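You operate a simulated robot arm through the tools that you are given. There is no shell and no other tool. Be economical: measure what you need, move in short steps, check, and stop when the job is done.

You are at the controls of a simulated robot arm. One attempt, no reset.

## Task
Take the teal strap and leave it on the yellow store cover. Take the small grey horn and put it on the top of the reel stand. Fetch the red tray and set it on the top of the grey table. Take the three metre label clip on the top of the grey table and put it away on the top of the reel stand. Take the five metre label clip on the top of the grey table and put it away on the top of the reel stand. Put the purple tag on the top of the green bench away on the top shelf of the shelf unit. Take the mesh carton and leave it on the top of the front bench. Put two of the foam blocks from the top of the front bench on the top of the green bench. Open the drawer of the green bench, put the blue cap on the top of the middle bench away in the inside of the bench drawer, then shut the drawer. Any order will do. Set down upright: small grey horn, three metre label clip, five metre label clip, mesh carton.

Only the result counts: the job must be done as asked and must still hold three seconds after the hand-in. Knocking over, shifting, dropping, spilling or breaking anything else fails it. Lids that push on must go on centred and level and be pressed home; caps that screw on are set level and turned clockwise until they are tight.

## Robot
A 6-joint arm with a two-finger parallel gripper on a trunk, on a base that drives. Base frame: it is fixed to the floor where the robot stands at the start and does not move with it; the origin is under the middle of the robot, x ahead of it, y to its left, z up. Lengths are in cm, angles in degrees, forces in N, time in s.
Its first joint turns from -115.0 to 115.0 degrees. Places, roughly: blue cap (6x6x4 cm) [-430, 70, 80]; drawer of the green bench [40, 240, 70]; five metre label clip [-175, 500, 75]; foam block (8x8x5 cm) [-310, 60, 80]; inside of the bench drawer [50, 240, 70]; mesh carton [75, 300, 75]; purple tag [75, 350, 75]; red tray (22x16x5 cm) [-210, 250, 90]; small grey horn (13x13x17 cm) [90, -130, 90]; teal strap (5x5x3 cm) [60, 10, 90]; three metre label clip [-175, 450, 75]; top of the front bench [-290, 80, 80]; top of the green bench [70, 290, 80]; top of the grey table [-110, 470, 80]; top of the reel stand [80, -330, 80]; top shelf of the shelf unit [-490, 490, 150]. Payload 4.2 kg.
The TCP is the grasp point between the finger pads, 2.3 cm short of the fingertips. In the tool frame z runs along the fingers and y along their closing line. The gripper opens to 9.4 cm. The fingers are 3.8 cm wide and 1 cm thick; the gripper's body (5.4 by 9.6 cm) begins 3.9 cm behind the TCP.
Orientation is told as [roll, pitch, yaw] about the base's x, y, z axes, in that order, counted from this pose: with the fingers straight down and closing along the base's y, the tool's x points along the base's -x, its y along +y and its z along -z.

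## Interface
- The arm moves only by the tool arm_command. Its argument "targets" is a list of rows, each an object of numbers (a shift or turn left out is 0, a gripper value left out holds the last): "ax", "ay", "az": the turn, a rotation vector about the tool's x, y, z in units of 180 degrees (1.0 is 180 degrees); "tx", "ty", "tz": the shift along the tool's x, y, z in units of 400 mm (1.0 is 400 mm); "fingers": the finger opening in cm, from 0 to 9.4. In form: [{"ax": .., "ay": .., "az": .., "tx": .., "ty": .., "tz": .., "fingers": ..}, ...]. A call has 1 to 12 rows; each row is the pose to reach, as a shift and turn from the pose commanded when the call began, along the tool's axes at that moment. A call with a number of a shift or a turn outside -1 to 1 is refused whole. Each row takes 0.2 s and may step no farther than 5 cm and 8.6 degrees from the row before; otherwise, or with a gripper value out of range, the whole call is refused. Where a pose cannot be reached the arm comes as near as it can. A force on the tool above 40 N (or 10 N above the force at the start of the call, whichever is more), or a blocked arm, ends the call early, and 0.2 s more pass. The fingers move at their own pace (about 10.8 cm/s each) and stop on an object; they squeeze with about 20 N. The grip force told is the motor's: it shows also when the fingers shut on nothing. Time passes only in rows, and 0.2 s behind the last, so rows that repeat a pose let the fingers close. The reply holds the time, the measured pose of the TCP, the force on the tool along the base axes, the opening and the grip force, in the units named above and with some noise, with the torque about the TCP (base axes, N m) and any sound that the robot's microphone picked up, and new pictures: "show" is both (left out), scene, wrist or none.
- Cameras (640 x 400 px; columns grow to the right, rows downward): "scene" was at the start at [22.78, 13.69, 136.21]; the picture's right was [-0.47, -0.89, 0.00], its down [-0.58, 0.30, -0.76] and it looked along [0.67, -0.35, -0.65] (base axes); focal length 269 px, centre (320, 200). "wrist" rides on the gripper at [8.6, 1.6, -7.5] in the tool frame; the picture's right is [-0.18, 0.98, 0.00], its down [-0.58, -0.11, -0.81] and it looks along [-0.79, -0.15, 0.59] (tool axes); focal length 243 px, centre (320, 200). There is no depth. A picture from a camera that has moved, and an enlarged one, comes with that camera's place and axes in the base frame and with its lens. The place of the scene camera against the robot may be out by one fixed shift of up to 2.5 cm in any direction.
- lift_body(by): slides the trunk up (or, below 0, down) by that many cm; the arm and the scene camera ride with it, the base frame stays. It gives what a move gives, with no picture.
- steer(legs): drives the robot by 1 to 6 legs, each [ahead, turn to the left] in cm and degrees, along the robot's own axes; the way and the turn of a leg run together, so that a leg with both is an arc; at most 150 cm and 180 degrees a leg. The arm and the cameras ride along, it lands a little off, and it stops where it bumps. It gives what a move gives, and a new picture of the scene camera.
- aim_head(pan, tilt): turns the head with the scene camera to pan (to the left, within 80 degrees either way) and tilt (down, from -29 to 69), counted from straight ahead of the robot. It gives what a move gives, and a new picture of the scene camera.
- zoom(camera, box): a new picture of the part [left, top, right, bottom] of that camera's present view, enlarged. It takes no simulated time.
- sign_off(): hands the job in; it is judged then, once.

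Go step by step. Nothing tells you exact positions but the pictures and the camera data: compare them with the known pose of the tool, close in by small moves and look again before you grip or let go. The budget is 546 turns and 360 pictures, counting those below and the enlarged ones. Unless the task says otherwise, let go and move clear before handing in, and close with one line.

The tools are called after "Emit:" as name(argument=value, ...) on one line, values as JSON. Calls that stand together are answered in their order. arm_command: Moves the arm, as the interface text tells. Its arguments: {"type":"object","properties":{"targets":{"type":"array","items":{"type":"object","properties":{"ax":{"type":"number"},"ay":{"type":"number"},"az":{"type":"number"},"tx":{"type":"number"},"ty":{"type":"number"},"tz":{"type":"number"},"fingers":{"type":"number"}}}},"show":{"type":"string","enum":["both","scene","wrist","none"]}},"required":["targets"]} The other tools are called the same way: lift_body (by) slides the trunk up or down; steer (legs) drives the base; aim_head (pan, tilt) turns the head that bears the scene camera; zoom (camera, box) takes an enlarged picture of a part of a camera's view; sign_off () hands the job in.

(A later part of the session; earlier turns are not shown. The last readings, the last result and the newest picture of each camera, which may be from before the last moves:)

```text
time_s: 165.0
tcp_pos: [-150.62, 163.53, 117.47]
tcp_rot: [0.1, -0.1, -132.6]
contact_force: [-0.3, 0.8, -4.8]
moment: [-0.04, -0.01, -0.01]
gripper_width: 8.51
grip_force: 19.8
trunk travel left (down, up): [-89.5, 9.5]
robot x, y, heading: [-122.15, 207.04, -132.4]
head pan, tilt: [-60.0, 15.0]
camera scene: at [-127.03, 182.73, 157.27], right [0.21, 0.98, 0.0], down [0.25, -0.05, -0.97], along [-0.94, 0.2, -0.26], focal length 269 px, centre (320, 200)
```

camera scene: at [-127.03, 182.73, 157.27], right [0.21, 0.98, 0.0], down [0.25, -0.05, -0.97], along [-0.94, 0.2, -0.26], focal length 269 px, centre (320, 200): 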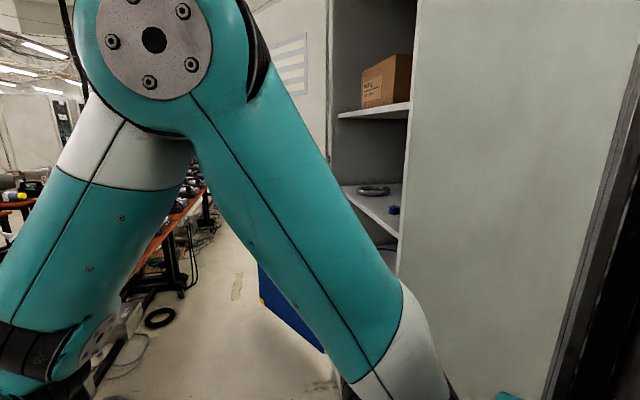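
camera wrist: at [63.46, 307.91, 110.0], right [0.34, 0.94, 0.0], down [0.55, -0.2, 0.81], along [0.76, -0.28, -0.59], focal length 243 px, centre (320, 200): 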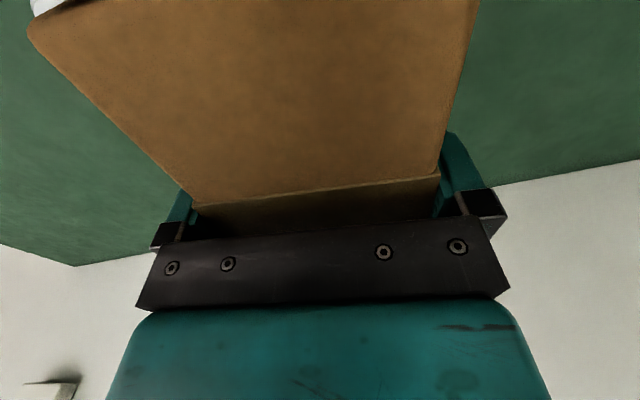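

The benches' near end is at x≈-205, y≈51…112, with the aisle on its +y side; the cabinet opens to that aisle. I drive into the aisle and look at the bench.

Emit:
steer(legs=[[0, -20], [85, 0], [0, 60]])

Emit:
aim_head(pan=0, tilt=35)

Emit:
aim_head(pan=-50, tilt=25)

```text
time_s: 173.3
tcp_pos: [-191.86, 115.25, 117.47]
tcp_rot: [-0.1, -0.1, -92.6]
contact_force: [0.4, 0.1, -4.1]
moment: [0.0, 0.02, -0.01]
gripper_width: 8.49
grip_force: 20.1
trunk travel left (down, up): [-89.5, 9.5]
robot x, y, heading: [-198.07, 166.86, -92.2]
head pan, tilt: [-60.0, 15.0]
camera scene: at [-187.36, 144.71, 157.28], right [-0.47, 0.88, 0.0], down [0.23, 0.12, -0.97], along [-0.85, -0.45, -0.26], focal length 269 px, centre (320, 200)
```

scene: 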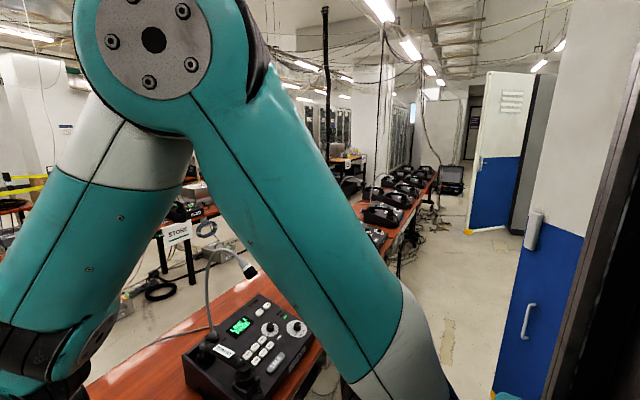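

```text
time_s: 174.6
tcp_pos: [-191.87, 115.32, 117.61]
tcp_rot: [-0.1, 0.0, -92.6]
contact_force: [-0.2, -0.5, -4.4]
moment: [0.02, -0.02, 0.0]
gripper_width: 8.48
grip_force: 19.8
trunk travel left (down, up): [-89.5, 9.5]
robot x, y, heading: [-198.01, 167.15, -92.2]
head pan, tilt: [0.0, 35.0]
camera scene: at [-179.44, 140.26, 154.08], right [-1.0, 0.04, 0.0], down [0.02, 0.57, -0.82], along [-0.03, -0.82, -0.57], focal length 269 px, centre (320, 200)
```

scene: 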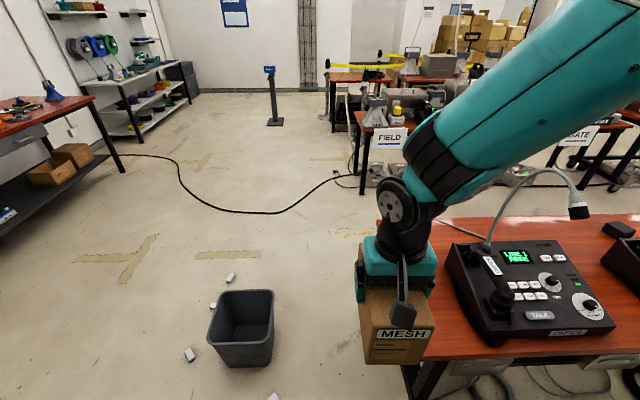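

```text
time_s: 175.8
tcp_pos: [-191.82, 115.26, 117.39]
tcp_rot: [0.1, -0.1, -92.7]
contact_force: [-0.3, -0.4, -4.6]
moment: [0.02, -0.01, 0.03]
gripper_width: 8.48
grip_force: 19.9
trunk travel left (down, up): [-89.5, 9.5]
robot x, y, heading: [-198.1, 166.89, -91.9]
head pan, tilt: [-50.0, 25.0]
camera scene: at [-186.37, 143.41, 155.65], right [-0.61, 0.79, 0.0], down [0.33, 0.26, -0.91], along [-0.72, -0.56, -0.42], focal length 269 px, centre (320, 200)
```

scene: 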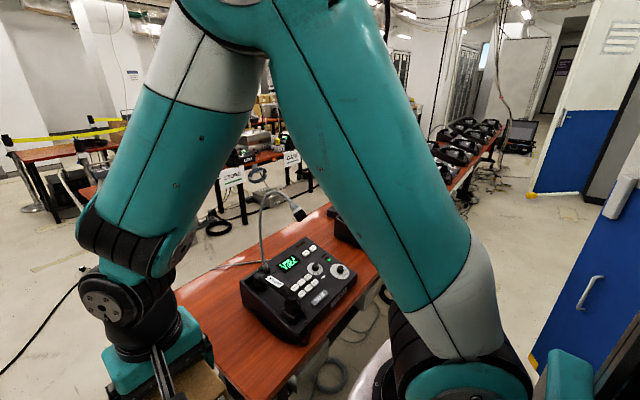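

The bench's near end has a free strip about x -204…-227, y 65…107 beside the black console. I move forward 15 cm and set the carton at about (-215, 90).

Emit:
steer(legs=[[15, 0]])

Emit:
aim_head(pan=-15, tilt=45)

```text
time_s: 177.1
tcp_pos: [-192.45, 100.17, 117.56]
tcp_rot: [0.1, -0.1, -92.5]
contact_force: [-0.3, 0.4, -4.2]
moment: [-0.01, -0.01, 0.0]
gripper_width: 8.48
grip_force: 19.9
trunk travel left (down, up): [-89.5, 9.5]
robot x, y, heading: [-198.72, 151.73, -92.0]
head pan, tilt: [-50.0, 25.0]
camera scene: at [-186.92, 128.31, 155.66], right [-0.61, 0.79, 0.0], down [0.33, 0.26, -0.91], along [-0.72, -0.56, -0.42], focal length 269 px, centre (320, 200)
```

scene: 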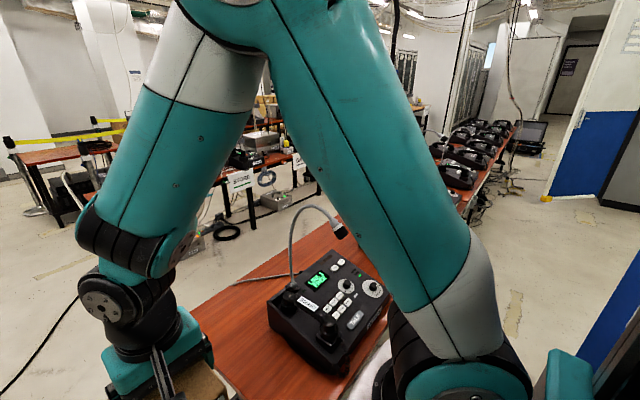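

```text
time_s: 178.1
tcp_pos: [-192.37, 100.25, 117.5]
tcp_rot: [0.0, -0.1, -92.5]
contact_force: [-1.3, -0.8, -4.5]
moment: [0.04, -0.01, -0.05]
gripper_width: 8.48
grip_force: 20.2
trunk travel left (down, up): [-89.5, 9.5]
robot x, y, heading: [-198.77, 151.64, -92.2]
head pan, tilt: [-15.0, 45.0]
camera scene: at [-182.05, 126.17, 152.6], right [-0.96, 0.3, 0.0], down [0.21, 0.68, -0.71], along [-0.21, -0.68, -0.71], focal length 269 px, centre (320, 200)
```

scene: 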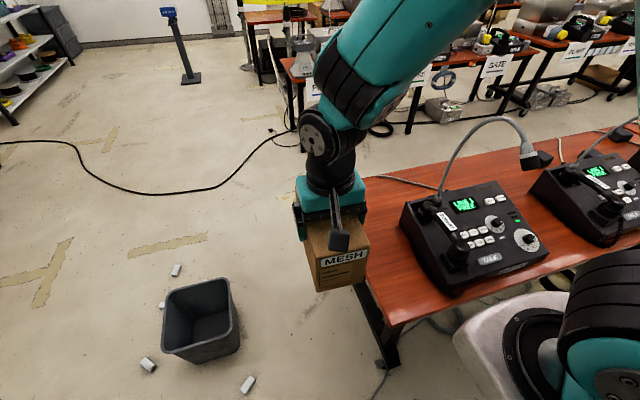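

Free strip x≈-206.5…-224, so target centre (-215.3, 90). Move over, then lower the trunk.

Emit:
arm_command(targets=[{"tx": -0.05, "ty": -0.1}, {"tx": -0.1, "ty": -0.2}, {"tx": -0.15, "ty": -0.3}, {"tx": -0.2, "ty": -0.4}, {"tx": -0.25, "ty": -0.5}, {"tx": -0.28, "ty": -0.561}, {"tx": -0.28, "ty": -0.561}], show="none")

Emit:
lift_body(by=-18)

Emit:
aim_head(pan=-10, tilt=40)

```text
time_s: 179.7
tcp_pos: [-215.27, 90.12, 117.56]
tcp_rot: [0.0, -0.2, -92.4]
contact_force: [-0.1, 0.5, -4.6]
moment: [-0.02, 0.01, -0.01]
gripper_width: 8.47
grip_force: 20.2
trunk travel left (down, up): [-89.5, 9.5]
robot x, y, heading: [-198.76, 151.57, -91.8]
head pan, tilt: [-15.0, 45.0]
```

```text
time_s: 181.7
tcp_pos: [-215.2, 89.95, 99.48]
tcp_rot: [0.0, -0.1, -92.5]
contact_force: [0.0, 0.2, -3.6]
moment: [0.05, -0.03, -0.01]
gripper_width: 8.5
grip_force: 20.5
trunk travel left (down, up): [-71.5, 27.5]
robot x, y, heading: [-199.14, 151.63, -92.2]
head pan, tilt: [-15.0, 45.0]
```

```text
time_s: 182.4
tcp_pos: [-215.19, 90.02, 99.48]
tcp_rot: [0.1, -0.2, -92.5]
contact_force: [0.6, -0.3, -4.2]
moment: [-0.01, -0.02, 0.02]
gripper_width: 8.49
grip_force: 19.7
trunk travel left (down, up): [-71.5, 27.5]
robot x, y, heading: [-198.88, 151.76, -92.3]
head pan, tilt: [-10.0, 40.0]
camera scene: at [-181.44, 125.63, 135.32], right [-0.98, 0.21, 0.0], down [0.14, 0.63, -0.77], along [-0.16, -0.75, -0.64], focal length 269 px, centre (320, 200)
```

scene: 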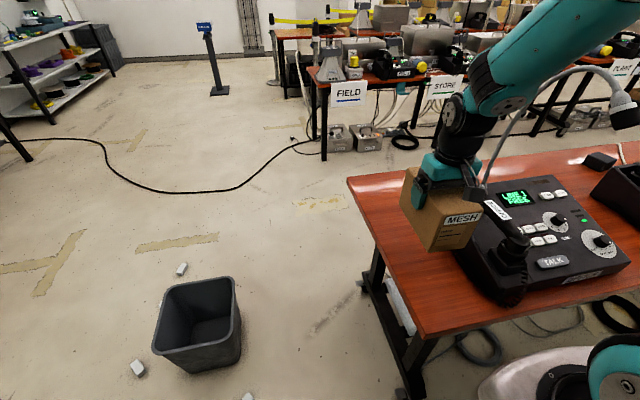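

Bench end at x≈-205.5 and the carton is clear of the console. Lower on.

Emit:
arm_command(targets=[{"tz": 0.1}, {"tz": 0.18}, {"tz": 0.23}, {"tz": 0.23}], show="scene")

```text
time_s: 183.4
tcp_pos: [-215.31, 90.02, 90.31]
tcp_rot: [0.0, -0.1, -92.5]
contact_force: [-0.2, -0.3, -4.3]
moment: [0.01, 0.05, 0.0]
gripper_width: 8.51
grip_force: 20.5
trunk travel left (down, up): [-71.5, 27.5]
robot x, y, heading: [-198.82, 151.7, -92.5]
head pan, tilt: [-10.0, 40.0]
camera scene: at [-181.44, 125.64, 135.32], right [-0.98, 0.21, 0.0], down [0.14, 0.63, -0.77], along [-0.16, -0.75, -0.64], focal length 269 px, centre (320, 200)
```

scene: 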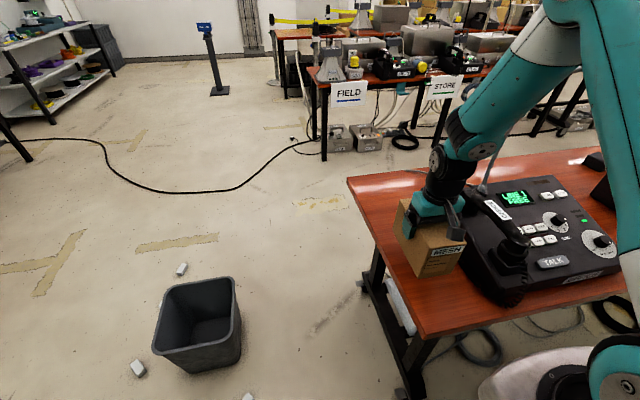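

Emit:
zoom(camera="scene", box=[360, 170, 560, 320])

Emit:
arm_command(targets=[{"tz": 0.01}, {"tz": 0.02}, {"tz": 0.03}], show="none")

```text
2.67 times, centred on (460, 245) of scene
camera zoom: at [-181.44, 125.64, 135.32], right [-0.98, 0.21, 0.0], down [0.14, 0.63, -0.77], along [-0.16, -0.75, -0.64], focal length 718 px, centre (-53, 80)
```

zoom: 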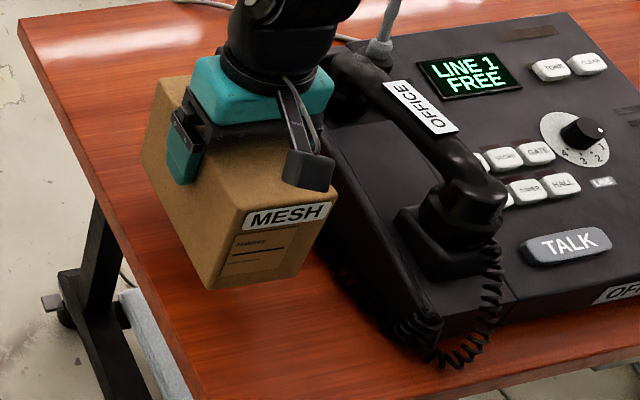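

```text
time_s: 184.2
tcp_pos: [-215.02, 89.93, 89.01]
tcp_rot: [0.0, -0.1, -92.5]
contact_force: [-0.6, 0.4, -3.5]
moment: [0.01, 0.01, 0.01]
gripper_width: 8.49
grip_force: 20.4
trunk travel left (down, up): [-71.5, 27.5]
robot x, y, heading: [-198.73, 151.85, -92.2]
head pan, tilt: [-10.0, 40.0]
```

The console's edge is close, so I shift 1.5 cm toward the bench end and lower to contact.

Emit:
arm_command(targets=[{"ty": 0.037, "tz": -0.01}, {"ty": 0.037, "tz": 0.005}, {"ty": 0.037, "tz": 0.012}, {"ty": 0.037, "tz": 0.019}], show="none")

```text
time_s: 185.2
tcp_pos: [-213.53, 89.86, 88.34]
tcp_rot: [0.0, -0.1, -92.5]
contact_force: [0.8, -0.5, -5.0]
moment: [0.0, 0.01, 0.0]
gripper_width: 8.5
grip_force: 19.6
trunk travel left (down, up): [-71.5, 27.5]
robot x, y, heading: [-198.29, 151.51, -92.4]
head pan, tilt: [-10.0, 40.0]
```

Emit:
arm_command(targets=[{"tz": 0.007}, {"tz": 0.014}, {"tz": 0.02}], show="none")

```text
time_s: 186.0
tcp_pos: [-213.63, 89.94, 87.56]
tcp_rot: [0.0, -0.1, -92.5]
contact_force: [0.1, -0.4, -4.8]
moment: [0.05, 0.03, 0.0]
gripper_width: 8.49
grip_force: 20.0
trunk travel left (down, up): [-71.5, 27.5]
robot x, y, heading: [-198.53, 151.85, -92.2]
head pan, tilt: [-10.0, 40.0]
```

Emit:
arm_command(targets=[{"tz": 0.007}, {"tz": 0.014}, {"tz": 0.02}], show="none")

Emit:
zoom(camera="scene", box=[360, 170, 560, 320])

```text
time_s: 186.8
tcp_pos: [-213.67, 90.02, 86.71]
tcp_rot: [0.0, 0.0, -92.4]
contact_force: [-0.3, 0.6, -3.6]
moment: [0.02, 0.0, 0.01]
gripper_width: 8.49
grip_force: 20.7
trunk travel left (down, up): [-71.5, 27.5]
robot x, y, heading: [-198.64, 151.54, -92.2]
head pan, tilt: [-10.0, 40.0]
```

```text
2.67 times, centred on (460, 245) of scene
camera zoom: at [-181.44, 125.63, 135.32], right [-0.98, 0.21, 0.0], down [0.14, 0.63, -0.77], along [-0.16, -0.75, -0.64], focal length 718 px, centre (-53, 80)
```

zoom: 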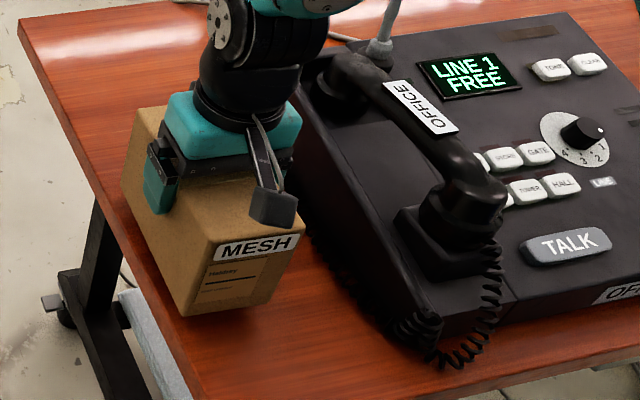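

Still a small gap; keep lowering gently.

Emit:
arm_command(targets=[{"tz": 0.007}, {"tz": 0.014}, {"tz": 0.02}], show="none")

Emit:
arm_command(targets=[{"tz": 0.007}, {"tz": 0.014}, {"tz": 0.02}], show="none")

```text
time_s: 187.6
tcp_pos: [-213.77, 89.85, 85.91]
tcp_rot: [0.0, -0.1, -92.5]
contact_force: [0.0, 0.4, -4.6]
moment: [0.03, 0.01, 0.01]
gripper_width: 8.47
grip_force: 20.1
trunk travel left (down, up): [-71.5, 27.5]
robot x, y, heading: [-198.38, 151.56, -92.1]
head pan, tilt: [-10.0, 40.0]
```

```text
time_s: 188.4
tcp_pos: [-213.75, 89.91, 85.11]
tcp_rot: [0.0, -0.1, -92.5]
contact_force: [-0.2, -0.4, -4.7]
moment: [0.02, 0.05, -0.04]
gripper_width: 8.47
grip_force: 20.0
trunk travel left (down, up): [-71.5, 27.5]
robot x, y, heading: [-198.74, 151.7, -92.2]
head pan, tilt: [-10.0, 40.0]
```

Emit:
zoom(camera="scene", box=[360, 190, 520, 290])

Emit:
arm_command(targets=[{"tz": 0.007}, {"tz": 0.014}, {"tz": 0.02}], show="none")

```text
4.00 times, centred on (440, 240) of scene
camera zoom: at [-181.44, 125.63, 135.32], right [-0.98, 0.21, 0.0], down [0.14, 0.63, -0.77], along [-0.16, -0.75, -0.64], focal length 1078 px, centre (-160, 40)
```

zoom: 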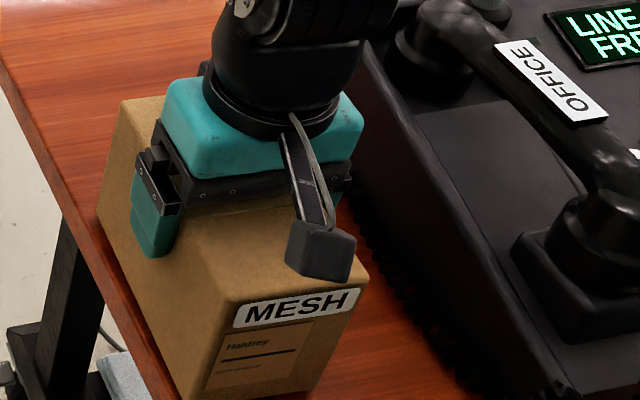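

```text
time_s: 189.2
tcp_pos: [-213.74, 89.82, 84.57]
tcp_rot: [0.1, -0.3, -92.5]
contact_force: [1.0, 2.1, 20.7]
moment: [0.02, -0.11, 0.05]
gripper_width: 8.49
grip_force: 20.3
trunk travel left (down, up): [-71.5, 27.5]
robot x, y, heading: [-198.56, 151.83, -91.9]
head pan, tilt: [-10.0, 40.0]
```

Contact at bench z≈76. Release and rise.

Emit:
arm_command(targets=[{"tz": -0.004, "fingers": 9.4}, {"tz": -0.004, "fingers": 9.4}, {"tz": -0.004, "fingers": 9.4}, {"tz": -0.06}, {"tz": -0.12}, {"tz": -0.2}, {"tz": -0.3}, {"tz": -0.4}, {"tz": -0.5}], show="scene")

```text
time_s: 191.2
tcp_pos: [-213.68, 89.8, 104.46]
tcp_rot: [0.0, 0.0, -92.5]
contact_force: [0.0, -0.5, -0.5]
moment: [0.04, -0.02, -0.02]
gripper_width: 9.38
grip_force: 0.1
trunk travel left (down, up): [-71.5, 27.5]
robot x, y, heading: [-198.82, 151.83, -92.2]
head pan, tilt: [-10.0, 40.0]
camera scene: at [-181.44, 125.6, 135.31], right [-0.98, 0.21, 0.0], down [0.14, 0.63, -0.77], along [-0.16, -0.75, -0.64], focal length 269 px, centre (320, 200)
```

scene: 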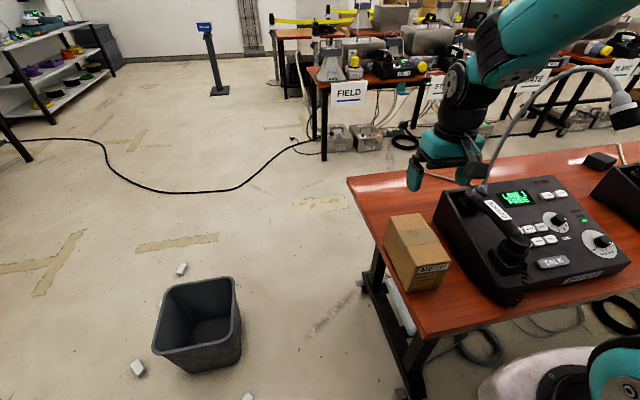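

Carton is down. Raise, retract and drive along the aisle toward the foam blocks.

Emit:
lift_body(by=14)

Emit:
arm_command(targets=[{"tx": 0.1, "ty": 0.03}, {"tx": 0.2, "ty": 0.07}, {"tx": 0.3, "ty": 0.12}, {"tx": 0.34, "ty": 0.2}, {"tx": 0.36, "ty": 0.3}], show="none")

Emit:
aim_head(pan=-80, tilt=30)

```text
time_s: 192.9
tcp_pos: [-213.6, 89.91, 118.42]
tcp_rot: [0.0, -0.1, -92.5]
contact_force: [-0.9, -0.5, 0.5]
moment: [0.0, -0.02, 0.0]
gripper_width: 9.37
grip_force: 0.0
trunk travel left (down, up): [-85.5, 13.5]
robot x, y, heading: [-198.82, 151.8, -92.3]
head pan, tilt: [-10.0, 40.0]
```

```text
time_s: 194.1
tcp_pos: [-201.04, 103.78, 118.28]
tcp_rot: [0.0, -0.1, -92.5]
contact_force: [0.1, 0.2, -0.6]
moment: [0.0, -0.01, -0.02]
gripper_width: 9.39
grip_force: 0.0
trunk travel left (down, up): [-85.5, 13.5]
robot x, y, heading: [-198.59, 151.68, -92.1]
head pan, tilt: [-10.0, 40.0]
```

```text
time_s: 195.5
tcp_pos: [-201.12, 103.69, 118.29]
tcp_rot: [0.0, -0.2, -92.5]
contact_force: [-0.5, -0.1, 1.0]
moment: [0.03, 0.01, -0.01]
gripper_width: 9.4
grip_force: 0.0
trunk travel left (down, up): [-85.5, 13.5]
robot x, y, heading: [-198.39, 151.81, -92.2]
head pan, tilt: [-80.0, 30.0]
camera scene: at [-188.61, 132.71, 150.86], right [-0.14, 0.99, 0.0], down [0.5, 0.07, -0.87], along [-0.86, -0.12, -0.5], focal length 269 px, centre (320, 200)
```

scene: 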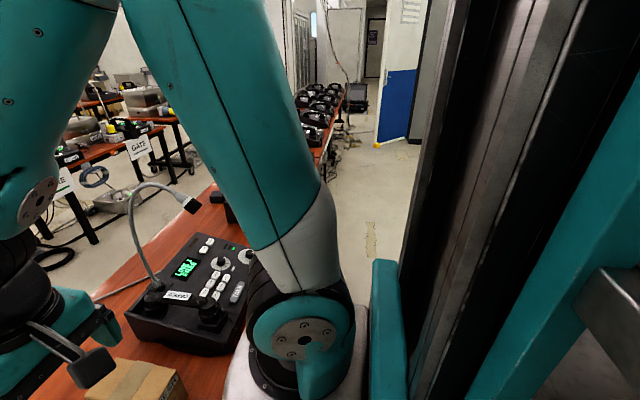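

Emit:
steer(legs=[[0, -88]])

Emit:
aim_head(pan=15, tilt=25)

Emit:
aim_head(pan=-50, tilt=20)

```text
time_s: 199.7
tcp_pos: [-246.82, 153.33, 118.36]
tcp_rot: [0.0, -0.1, 178.3]
contact_force: [-0.3, -0.3, 0.0]
moment: [0.01, -0.03, 0.01]
gripper_width: 9.41
grip_force: 0.0
trunk travel left (down, up): [-85.5, 13.5]
robot x, y, heading: [-198.62, 151.75, 178.5]
head pan, tilt: [-80.0, 30.0]
camera scene: at [-215.59, 139.71, 150.86], right [0.99, 0.15, 0.0], down [0.07, -0.49, -0.87], along [-0.13, 0.86, -0.5], focal length 269 px, centre (320, 200)
```

scene: 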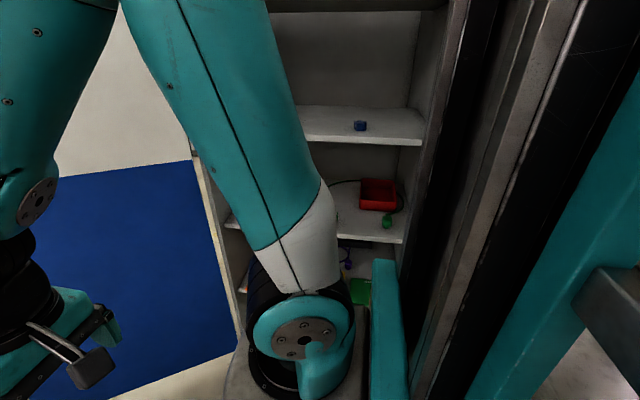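

```text
time_s: 201.4
tcp_pos: [-246.72, 153.47, 118.26]
tcp_rot: [0.0, 0.0, 178.3]
contact_force: [-0.2, -0.5, 0.3]
moment: [0.02, 0.02, 0.03]
gripper_width: 9.43
grip_force: 0.0
trunk travel left (down, up): [-85.5, 13.5]
robot x, y, heading: [-198.65, 151.83, 178.7]
head pan, tilt: [15.0, 25.0]
camera scene: at [-223.19, 128.6, 151.66], right [-0.23, 0.97, 0.0], down [0.41, 0.1, -0.91], along [-0.88, -0.21, -0.42], focal length 269 px, centre (320, 200)
```

scene: 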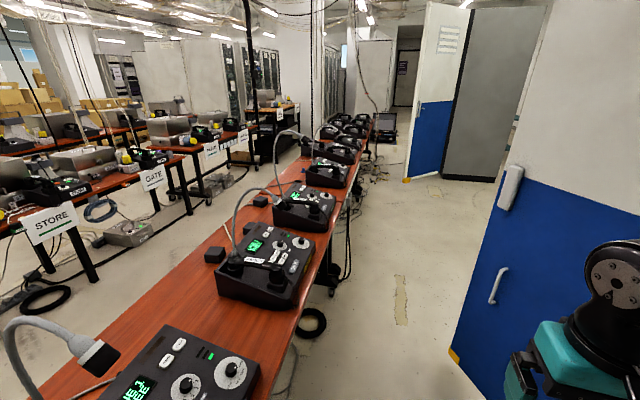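

```text
time_s: 202.7
tcp_pos: [-246.72, 153.39, 118.34]
tcp_rot: [0.0, 0.0, 178.3]
contact_force: [0.5, -0.3, -0.2]
moment: [-0.03, 0.04, -0.01]
gripper_width: 9.4
grip_force: 0.0
trunk travel left (down, up): [-85.5, 13.5]
robot x, y, heading: [-198.89, 151.75, 178.4]
head pan, tilt: [-50.0, 20.0]
camera scene: at [-220.05, 138.04, 152.46], right [0.78, 0.62, 0.0], down [0.21, -0.27, -0.94], along [-0.59, 0.73, -0.34], focal length 269 px, centre (320, 200)
```

scene: 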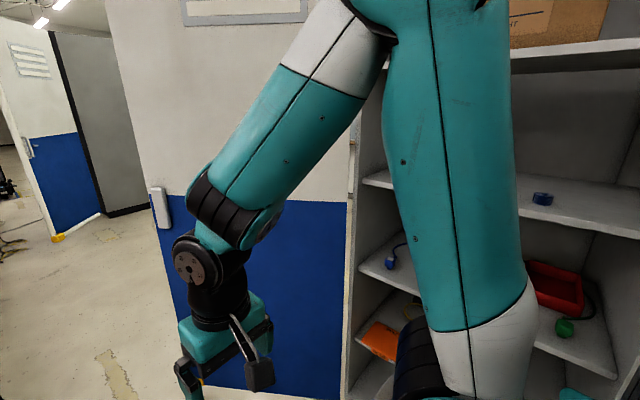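

The red tray is inside the open cabinet. Dark blocks sit beside the consoles; I zoom along the bench to identify foam and bench boundaries.

Emit:
aim_head(pan=20, tilt=25)

Emit:
zoom(camera="scene", box=[200, 100, 440, 250])

Emit:
zoom(camera="scene", box=[100, 190, 420, 390])

```text
time_s: 204.2
tcp_pos: [-246.65, 153.55, 118.36]
tcp_rot: [0.0, -0.2, 178.3]
contact_force: [-0.9, -0.5, 0.0]
moment: [0.02, -0.01, 0.04]
gripper_width: 9.41
grip_force: 0.1
trunk travel left (down, up): [-85.5, 13.5]
robot x, y, heading: [-198.7, 151.74, 178.5]
head pan, tilt: [20.0, 25.0]
camera scene: at [-222.97, 127.83, 151.66], right [-0.32, 0.95, 0.0], down [0.4, 0.13, -0.91], along [-0.86, -0.29, -0.42], focal length 269 px, centre (320, 200)
```

scene: 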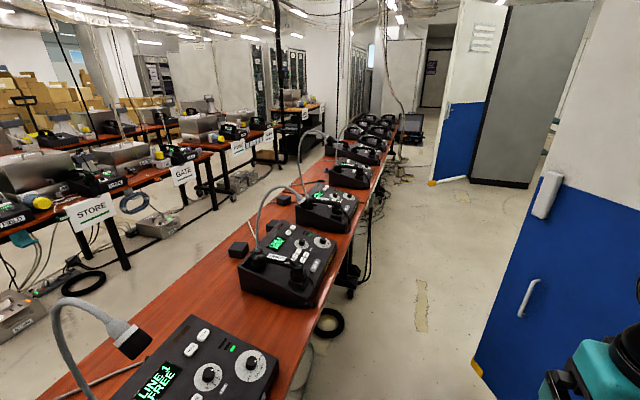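

```text
2.67 times, centred on (320, 175) of scene
camera zoom: at [-222.97, 127.83, 151.66], right [-0.32, 0.95, 0.0], down [0.4, 0.13, -0.91], along [-0.86, -0.29, -0.42], focal length 718 px, centre (320, 267)
```

zoom: 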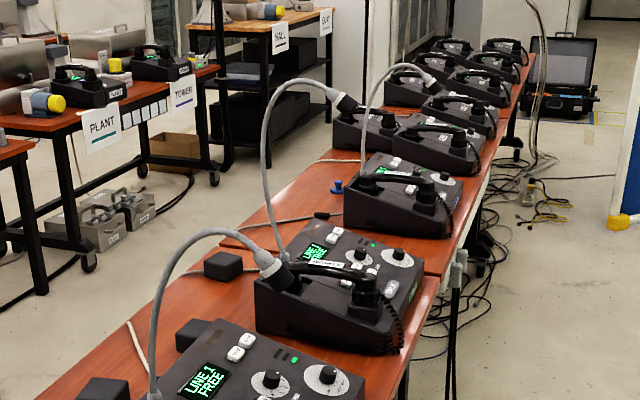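

```text
2.00 times, centred on (260, 290) of scene
camera zoom: at [-222.97, 127.83, 151.66], right [-0.32, 0.95, 0.0], down [0.4, 0.13, -0.91], along [-0.86, -0.29, -0.42], focal length 539 px, centre (440, 20)
```

zoom: 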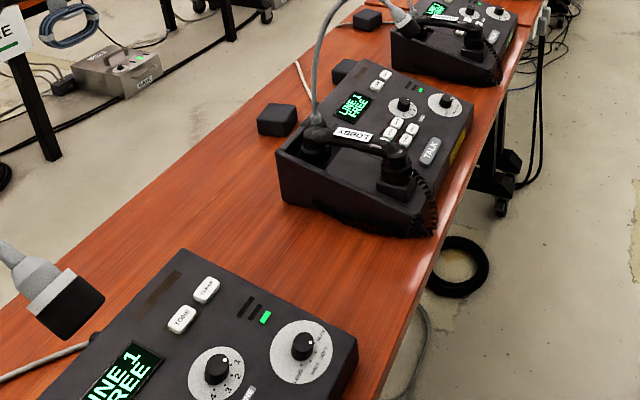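

Three dark foam blocks sit along the bench's -y edge, at about (-307,58), (-335,60), (-364,55), and the blue cap further on. They're best reached from the other aisle (y between -64 and 53). I back out, go around the bin and its bottles, and enter that aisle.

Emit:
steer(legs=[[-136, 0], [0, 91.5], [150, 0], [42, 0], [0, -101]])

Emit:
aim_head(pan=0, tilt=22)

```text
time_s: 228.4
tcp_pos: [-107.41, -34.74, 118.5]
tcp_rot: [-0.1, -0.1, 169.0]
contact_force: [-0.9, -0.5, 0.0]
moment: [-0.02, 0.03, 0.01]
gripper_width: 9.42
grip_force: 0.1
trunk travel left (down, up): [-85.5, 13.5]
robot x, y, heading: [-60.1, -44.03, 169.4]
head pan, tilt: [20.0, 25.0]
camera scene: at [-87.77, -63.88, 151.66], right [-0.16, 0.99, 0.0], down [0.42, 0.07, -0.91], along [-0.89, -0.15, -0.42], focal length 269 px, centre (320, 200)
```

scene: 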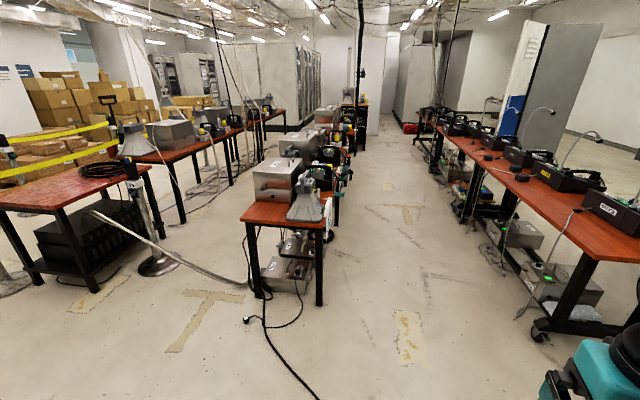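

```text
time_s: 229.2
tcp_pos: [-107.37, -34.76, 118.26]
tcp_rot: [0.0, -0.2, 169.0]
contact_force: [-0.6, 0.0, -0.3]
moment: [0.0, -0.03, 0.04]
gripper_width: 9.37
grip_force: 0.1
trunk travel left (down, up): [-85.5, 13.5]
robot x, y, heading: [-60.25, -44.21, 169.7]
head pan, tilt: [0.0, 22.0]
camera scene: at [-87.8, -60.67, 152.14], right [0.18, 0.98, 0.0], down [0.37, -0.07, -0.93], along [-0.91, 0.17, -0.37], focal length 269 px, centre (320, 200)
```

scene: 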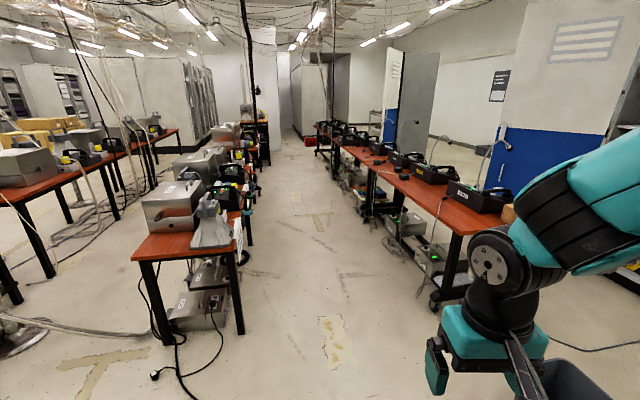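

Aisle is clear. Drive in and turn to face the bench from this side.

Emit:
steer(legs=[[0, 1.5], [132, 0], [120, 0], [0, -81]])

Emit:
aim_head(pan=0, tilt=40)

```text
time_s: 245.4
tcp_pos: [-308.18, 45.35, 118.28]
tcp_rot: [0.0, -0.1, 88.6]
contact_force: [-0.3, -0.8, -0.4]
moment: [0.02, 0.0, 0.03]
gripper_width: 9.38
grip_force: 0.2
trunk travel left (down, up): [-85.5, 13.5]
robot x, y, heading: [-309.76, -2.58, 88.9]
head pan, tilt: [0.0, 22.0]
camera scene: at [-328.47, 20.28, 152.14], right [1.0, -0.02, 0.0], down [-0.01, -0.37, -0.93], along [0.02, 0.93, -0.37], focal length 269 px, centre (320, 200)
```

scene: 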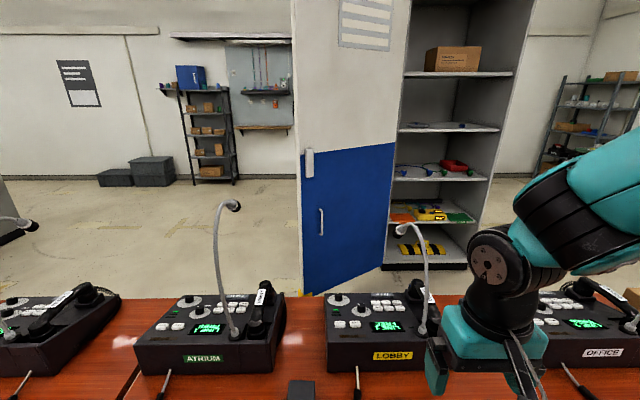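

```text
time_s: 246.2
tcp_pos: [-308.13, 45.25, 118.16]
tcp_rot: [0.0, -0.1, 88.8]
contact_force: [0.5, -0.2, -0.5]
moment: [-0.02, 0.01, 0.03]
gripper_width: 9.39
grip_force: 0.0
trunk travel left (down, up): [-85.5, 13.5]
robot x, y, heading: [-309.64, -2.52, 89.0]
head pan, tilt: [0.0, 40.0]
camera scene: at [-328.48, 19.5, 149.33], right [1.0, -0.02, 0.0], down [-0.01, -0.64, -0.77], along [0.01, 0.77, -0.64], focal length 269 px, centre (320, 200)
```

scene: 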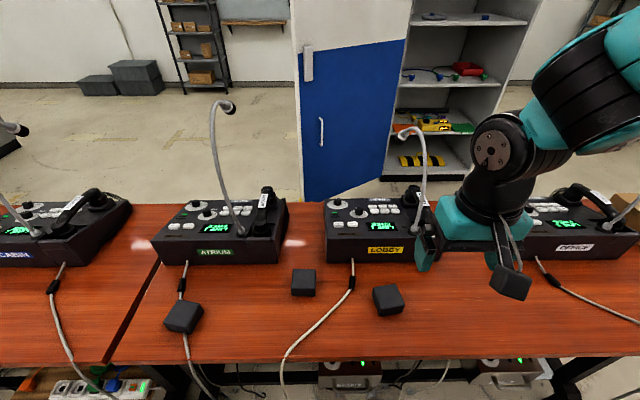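

Now the foam blocks are in plain view. Zoom for their orientation.

Emit:
zoom(camera="scene", box=[260, 240, 420, 340])

```text
4.00 times, centred on (340, 290) of scene
camera zoom: at [-328.48, 19.5, 149.33], right [1.0, -0.02, 0.0], down [-0.01, -0.64, -0.77], along [0.01, 0.77, -0.64], focal length 1078 px, centre (240, -160)
```

zoom: 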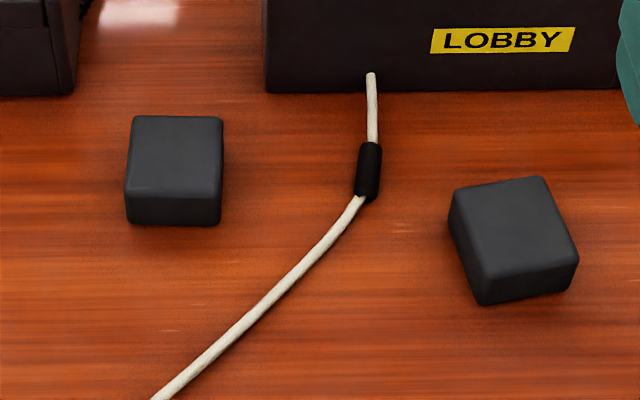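

Block B is square to the tool. Move above it and look with the wrist camera.

Emit:
arm_command(targets=[{"ty": 0.1, "tx": -0.05}, {"ty": 0.2, "tx": -0.1}, {"ty": 0.3, "tx": -0.15}, {"ty": 0.4, "tx": -0.2}, {"ty": 0.5, "tx": -0.25}, {"ty": 0.58, "tx": -0.33}, {"ty": 0.655, "tx": -0.4, "tz": 0.05}, {"ty": 0.655, "tx": -0.4, "tz": 0.17}, {"ty": 0.655, "tx": -0.4, "tz": 0.29}, {"ty": 0.655, "tx": -0.45, "tz": 0.4}, {"ty": 0.655, "tx": -0.5, "tz": 0.5}, {"ty": 0.655, "tx": -0.5, "tz": 0.5}])

```text
time_s: 248.8
tcp_pos: [-333.71, 66.01, 98.23]
tcp_rot: [0.0, -0.1, 88.6]
contact_force: [-0.1, -0.8, 0.0]
moment: [0.0, -0.03, -0.02]
gripper_width: 9.39
grip_force: 0.1
trunk travel left (down, up): [-85.5, 13.5]
robot x, y, heading: [-309.59, -2.78, 88.7]
head pan, tilt: [0.0, 40.0]
camera scene: at [-328.49, 19.49, 149.32], right [1.0, -0.02, 0.0], down [-0.01, -0.64, -0.77], along [0.01, 0.77, -0.64], focal length 269 px, centre (320, 200)
camera wrist: at [-335.58, 57.43, 105.61], right [-0.98, 0.21, 0.0], down [0.12, 0.58, 0.81], along [0.17, 0.79, -0.59], focal length 243 px, centre (320, 200)
```

scene: 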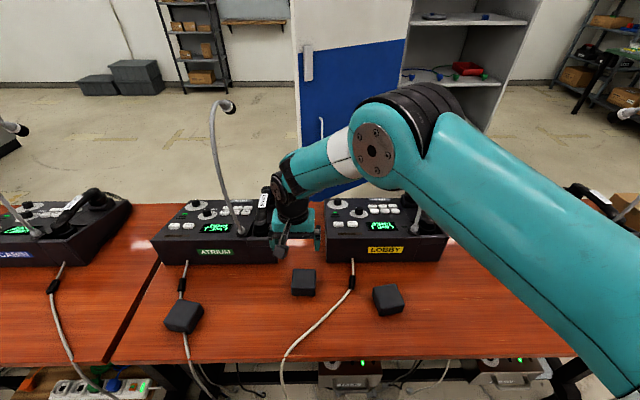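
wrist: 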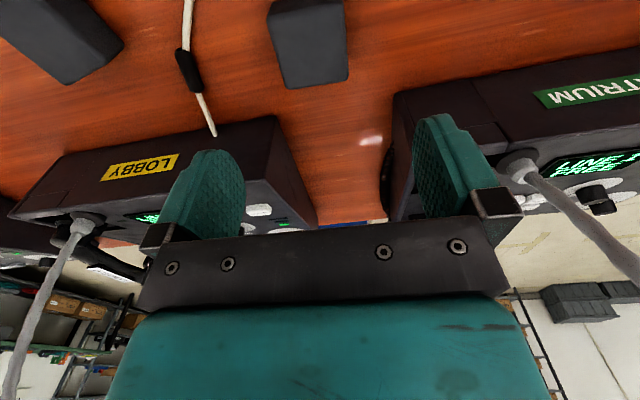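

Block B slightly right and turned ~6°. Adjust, lower to mid height, look again.

Emit:
arm_command(targets=[{"ty": -0.023, "tx": -0.012, "az": -0.034, "tz": 0.08}, {"ty": -0.023, "tx": -0.012, "az": -0.034, "tz": 0.18}, {"ty": -0.023, "tx": -0.012, "az": -0.034, "tz": 0.28}, {"ty": -0.023, "tx": -0.012, "az": -0.034, "tz": 0.28}], show="wrist")

```text
time_s: 249.8
tcp_pos: [-332.82, 66.49, 86.99]
tcp_rot: [0.0, -0.1, 94.7]
contact_force: [-0.5, 0.5, 0.1]
moment: [0.0, -0.01, 0.01]
gripper_width: 9.39
grip_force: 0.0
trunk travel left (down, up): [-85.5, 13.5]
robot x, y, heading: [-309.26, -2.16, 89.0]
head pan, tilt: [0.0, 40.0]
camera wrist: at [-333.69, 57.81, 94.43], right [-0.99, 0.1, 0.0], down [0.06, 0.59, 0.81], along [0.08, 0.8, -0.59], focal length 243 px, centre (320, 200)
```

wrist: 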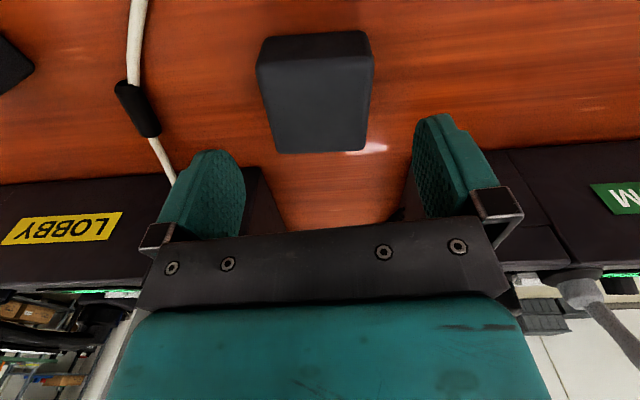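

Well aligned. Descend and grip.

Emit:
arm_command(targets=[{"tz": 0.08}, {"tz": 0.15}, {"tz": 0.19}, {"tz": 0.19, "fingers": 4}, {"tz": 0.19, "fingers": 4}, {"tz": 0.19, "fingers": 4}], show="wrist")

```text
time_s: 251.2
tcp_pos: [-332.8, 66.44, 79.53]
tcp_rot: [-0.1, -0.1, 94.8]
contact_force: [-0.2, -0.2, -0.1]
moment: [0.03, 0.01, -0.01]
gripper_width: 7.35
grip_force: 20.2
trunk travel left (down, up): [-85.5, 13.5]
robot x, y, heading: [-309.24, -2.93, 89.2]
head pan, tilt: [0.0, 40.0]
camera wrist: at [-333.74, 57.79, 86.92], right [-0.99, 0.1, 0.0], down [0.06, 0.59, 0.81], along [0.08, 0.8, -0.59], focal length 243 px, centre (320, 200)
```

wrist: 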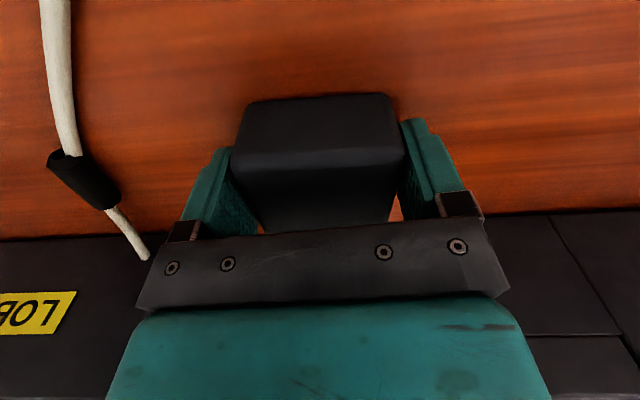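

Foam block gripped. Lift, retract.

Emit:
arm_command(targets=[{"tz": -0.06}, {"tz": -0.17}, {"tz": -0.28}, {"tz": -0.39}, {"tz": -0.5}, {"tz": -0.5, "tx": 0.08, "ty": -0.08}, {"tz": -0.55, "tx": 0.15, "ty": -0.16}, {"tz": -0.6, "tx": 0.23, "ty": -0.24}, {"tz": -0.65, "tx": 0.31, "ty": -0.32, "az": 0.01}, {"tz": -0.7, "tx": 0.39, "ty": -0.4, "az": 0.02}, {"tz": -0.75, "tx": 0.46, "ty": -0.48, "az": 0.033}, {"tz": -0.8, "tx": 0.52, "ty": -0.56, "az": 0.033}], show="scene")

```text
time_s: 253.8
tcp_pos: [-308.74, 47.72, 111.42]
tcp_rot: [0.1, -0.1, 88.9]
contact_force: [-0.1, 0.3, -1.1]
moment: [-0.01, -0.03, 0.0]
gripper_width: 7.26
grip_force: 19.8
trunk travel left (down, up): [-85.5, 13.5]
robot x, y, heading: [-309.45, -2.77, 89.1]
head pan, tilt: [0.0, 40.0]
camera scene: at [-328.54, 19.55, 149.3], right [1.0, -0.02, 0.0], down [-0.01, -0.64, -0.77], along [0.01, 0.77, -0.64], focal length 269 px, centre (320, 200)
```

scene: 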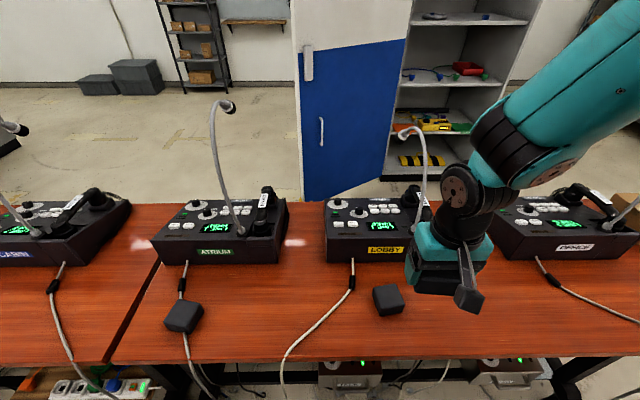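

Drive back around to the green bench with the foam block.

Emit:
steer(legs=[[0, -98.5], [126, 0], [126, 0], [0, 92.5], [150, 0], [150, 0]])

Emit:
steer(legs=[[0, 7], [46, 0], [0, -90]])

```text
time_s: 288.3
tcp_pos: [-14.45, 305.06, 111.34]
tcp_rot: [0.0, -0.1, 82.1]
contact_force: [-0.9, 0.2, -1.3]
moment: [0.02, -0.01, 0.01]
gripper_width: 6.88
grip_force: 20.0
trunk travel left (down, up): [-85.5, 13.5]
robot x, y, heading: [-21.14, 255.08, 82.3]
head pan, tilt: [0.0, 40.0]
camera scene: at [-37.23, 279.28, 149.32], right [0.99, -0.13, 0.0], down [-0.09, -0.64, -0.77], along [0.1, 0.76, -0.64], focal length 269 px, centre (320, 200)
```

scene: 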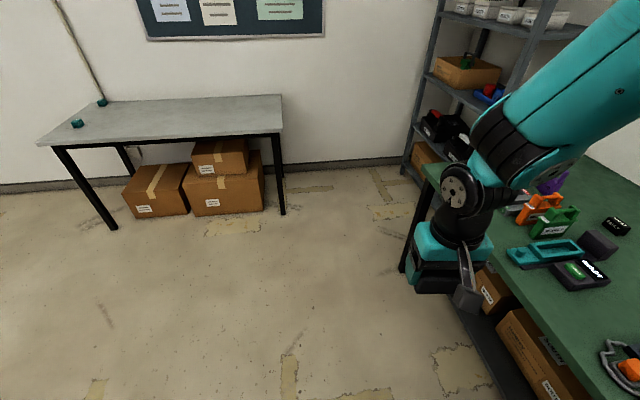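

```text
time_s: 295.5
tcp_pos: [29.66, 300.39, 111.27]
tcp_rot: [0.0, 0.0, -1.2]
contact_force: [-0.9, 0.4, -0.1]
moment: [-0.01, 0.0, 0.0]
gripper_width: 6.93
grip_force: 20.3
trunk travel left (down, up): [-85.5, 13.5]
robot x, y, heading: [-20.74, 300.97, -0.7]
head pan, tilt: [0.0, 40.0]
camera scene: at [3.46, 318.41, 149.32], right [-0.02, -1.0, 0.0], down [-0.64, 0.01, -0.77], along [0.77, -0.01, -0.64], focal length 269 px, centre (320, 200)
```

scene: 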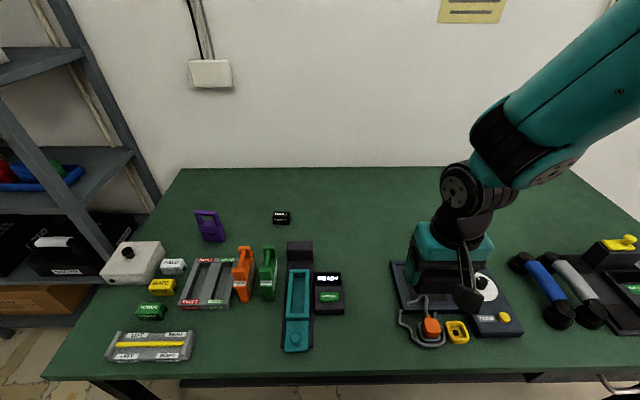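

Drive 15 cm ahead and move the foam over the free spot at about (72, 303).

Emit:
steer(legs=[[15, 0]])

Emit:
arm_command(targets=[{"tx": -0.1}, {"tx": -0.2, "ty": 0.03}, {"tx": -0.3, "ty": 0.06}, {"tx": -0.4, "ty": 0.08}, {"tx": -0.5, "ty": 0.08}, {"tx": -0.6, "ty": 0.08}, {"tx": -0.68, "ty": 0.08}, {"tx": -0.68, "ty": 0.08, "tz": 0.12}, {"tx": -0.68, "ty": 0.08, "tz": 0.24}, {"tx": -0.68, "ty": 0.08, "tz": 0.36}, {"tx": -0.68, "ty": 0.08, "tz": 0.48}, {"tx": -0.68, "ty": 0.08, "tz": 0.55}])

```text
time_s: 296.9
tcp_pos: [44.84, 300.23, 111.35]
tcp_rot: [-0.1, -0.2, -1.0]
contact_force: [0.5, -0.6, 0.6]
moment: [-0.02, -0.03, -0.01]
gripper_width: 6.92
grip_force: 20.0
trunk travel left (down, up): [-85.5, 13.5]
robot x, y, heading: [-5.46, 300.72, -0.8]
head pan, tilt: [0.0, 40.0]
camera scene: at [18.52, 318.21, 149.33], right [-0.02, -1.0, 0.0], down [-0.64, 0.01, -0.77], along [0.77, -0.01, -0.64], focal length 269 px, centre (320, 200)
```

scene: 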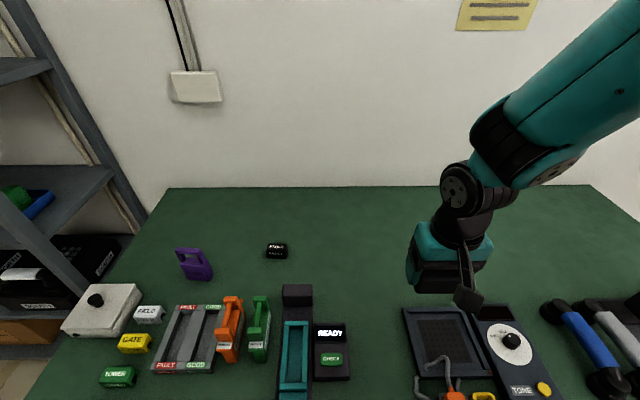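

```text
time_s: 299.4
tcp_pos: [71.98, 302.95, 89.37]
tcp_rot: [0.0, -0.1, -1.0]
contact_force: [-0.4, 0.3, 0.1]
moment: [0.0, 0.02, 0.04]
gripper_width: 6.93
grip_force: 20.0
trunk travel left (down, up): [-85.5, 13.5]
robot x, y, heading: [-5.13, 300.94, -0.7]
head pan, tilt: [0.0, 40.0]
camera scene: at [18.5, 318.21, 149.33], right [-0.02, -1.0, 0.0], down [-0.64, 0.01, -0.77], along [0.77, -0.01, -0.64], focal length 269 px, centre (320, 200)
camera wrist: at [63.46, 304.74, 96.76], right [0.2, 0.98, 0.0], down [0.58, -0.12, 0.81], along [0.79, -0.16, -0.59], focal length 243 px, centre (320, 200)
```

scene: 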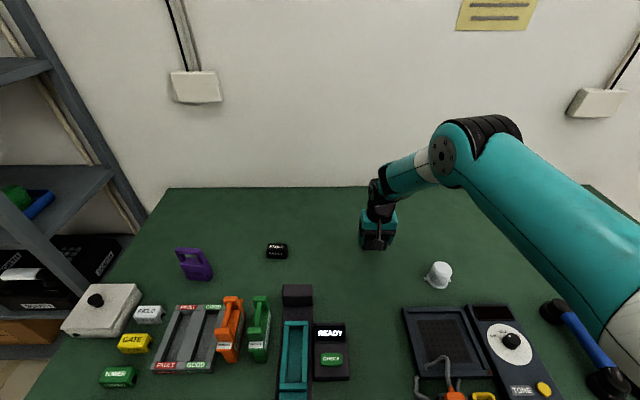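
wrist: 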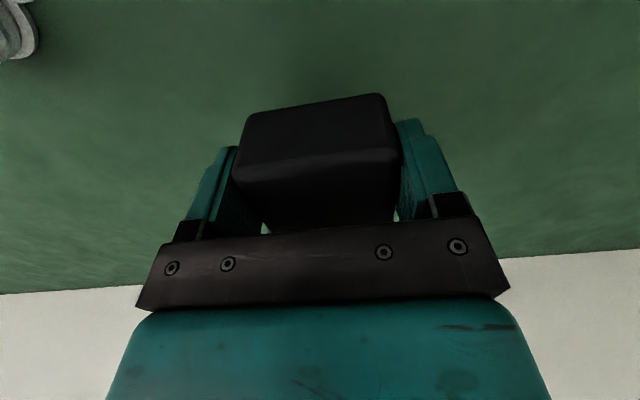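

Free spot confirmed. Lower to contact.

Emit:
arm_command(targets=[{"tz": 0.06}, {"tz": 0.11}, {"tz": 0.12}, {"tz": 0.13}], show="none")

Emit:
arm_command(targets=[{"tz": 0.008}, {"tz": 0.016}, {"tz": 0.024}], show="none")

```text
time_s: 300.4
tcp_pos: [72.06, 302.91, 84.24]
tcp_rot: [-0.1, -0.1, -1.0]
contact_force: [0.0, -0.6, 1.0]
moment: [-0.05, -0.02, 0.03]
gripper_width: 6.94
grip_force: 19.9
trunk travel left (down, up): [-85.5, 13.5]
robot x, y, heading: [-5.43, 300.65, -0.9]
head pan, tilt: [0.0, 40.0]
```

```text
time_s: 301.2
tcp_pos: [72.03, 302.94, 83.47]
tcp_rot: [0.0, -0.2, -1.0]
contact_force: [-5.6, -1.8, 18.7]
moment: [-0.06, -0.03, 0.0]
gripper_width: 6.93
grip_force: 19.6
trunk travel left (down, up): [-85.5, 13.5]
robot x, y, heading: [-5.47, 301.14, -0.8]
head pan, tilt: [0.0, 40.0]
```

Contact. Release and rise.

Emit:
arm_command(targets=[{"tz": -0.003, "fingers": 9.4}, {"tz": -0.003, "fingers": 9.4}, {"tz": -0.003, "fingers": 9.4}, {"tz": -0.08}, {"tz": -0.16}, {"tz": -0.26}, {"tz": -0.37}, {"tz": -0.48}, {"tz": -0.59}], show="scene")

Emit:
zoom(camera="scene", box=[140, 210, 300, 310])

```text
time_s: 303.2
tcp_pos: [71.93, 303.09, 106.73]
tcp_rot: [0.0, 0.1, -1.0]
contact_force: [0.2, -0.3, -0.5]
moment: [0.03, 0.03, 0.0]
gripper_width: 9.4
grip_force: 0.1
trunk travel left (down, up): [-85.5, 13.5]
robot x, y, heading: [-5.55, 300.85, -0.8]
head pan, tilt: [0.0, 40.0]
camera scene: at [18.57, 318.21, 149.31], right [-0.02, -1.0, 0.0], down [-0.64, 0.01, -0.77], along [0.77, -0.01, -0.64], focal length 269 px, centre (320, 200)
```

scene: 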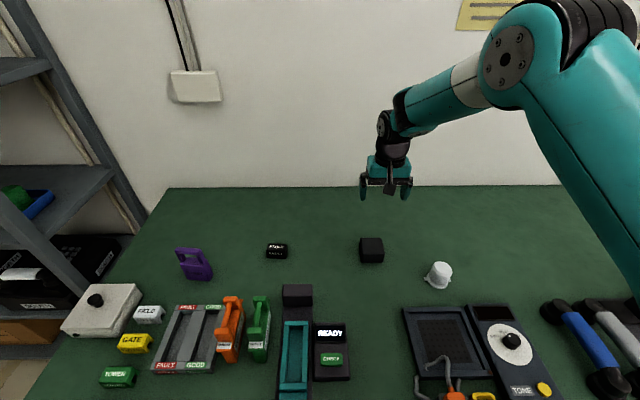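

```text
4.00 times, centred on (220, 260) of scene
camera zoom: at [18.57, 318.21, 149.31], right [-0.02, -1.0, 0.0], down [-0.64, 0.01, -0.77], along [0.77, -0.01, -0.64], focal length 1078 px, centre (720, -40)
```

zoom: 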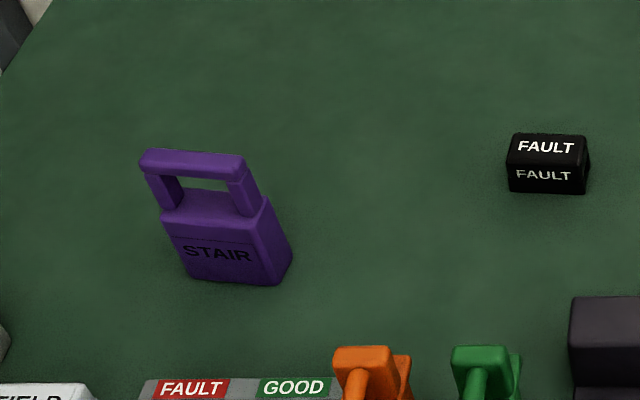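

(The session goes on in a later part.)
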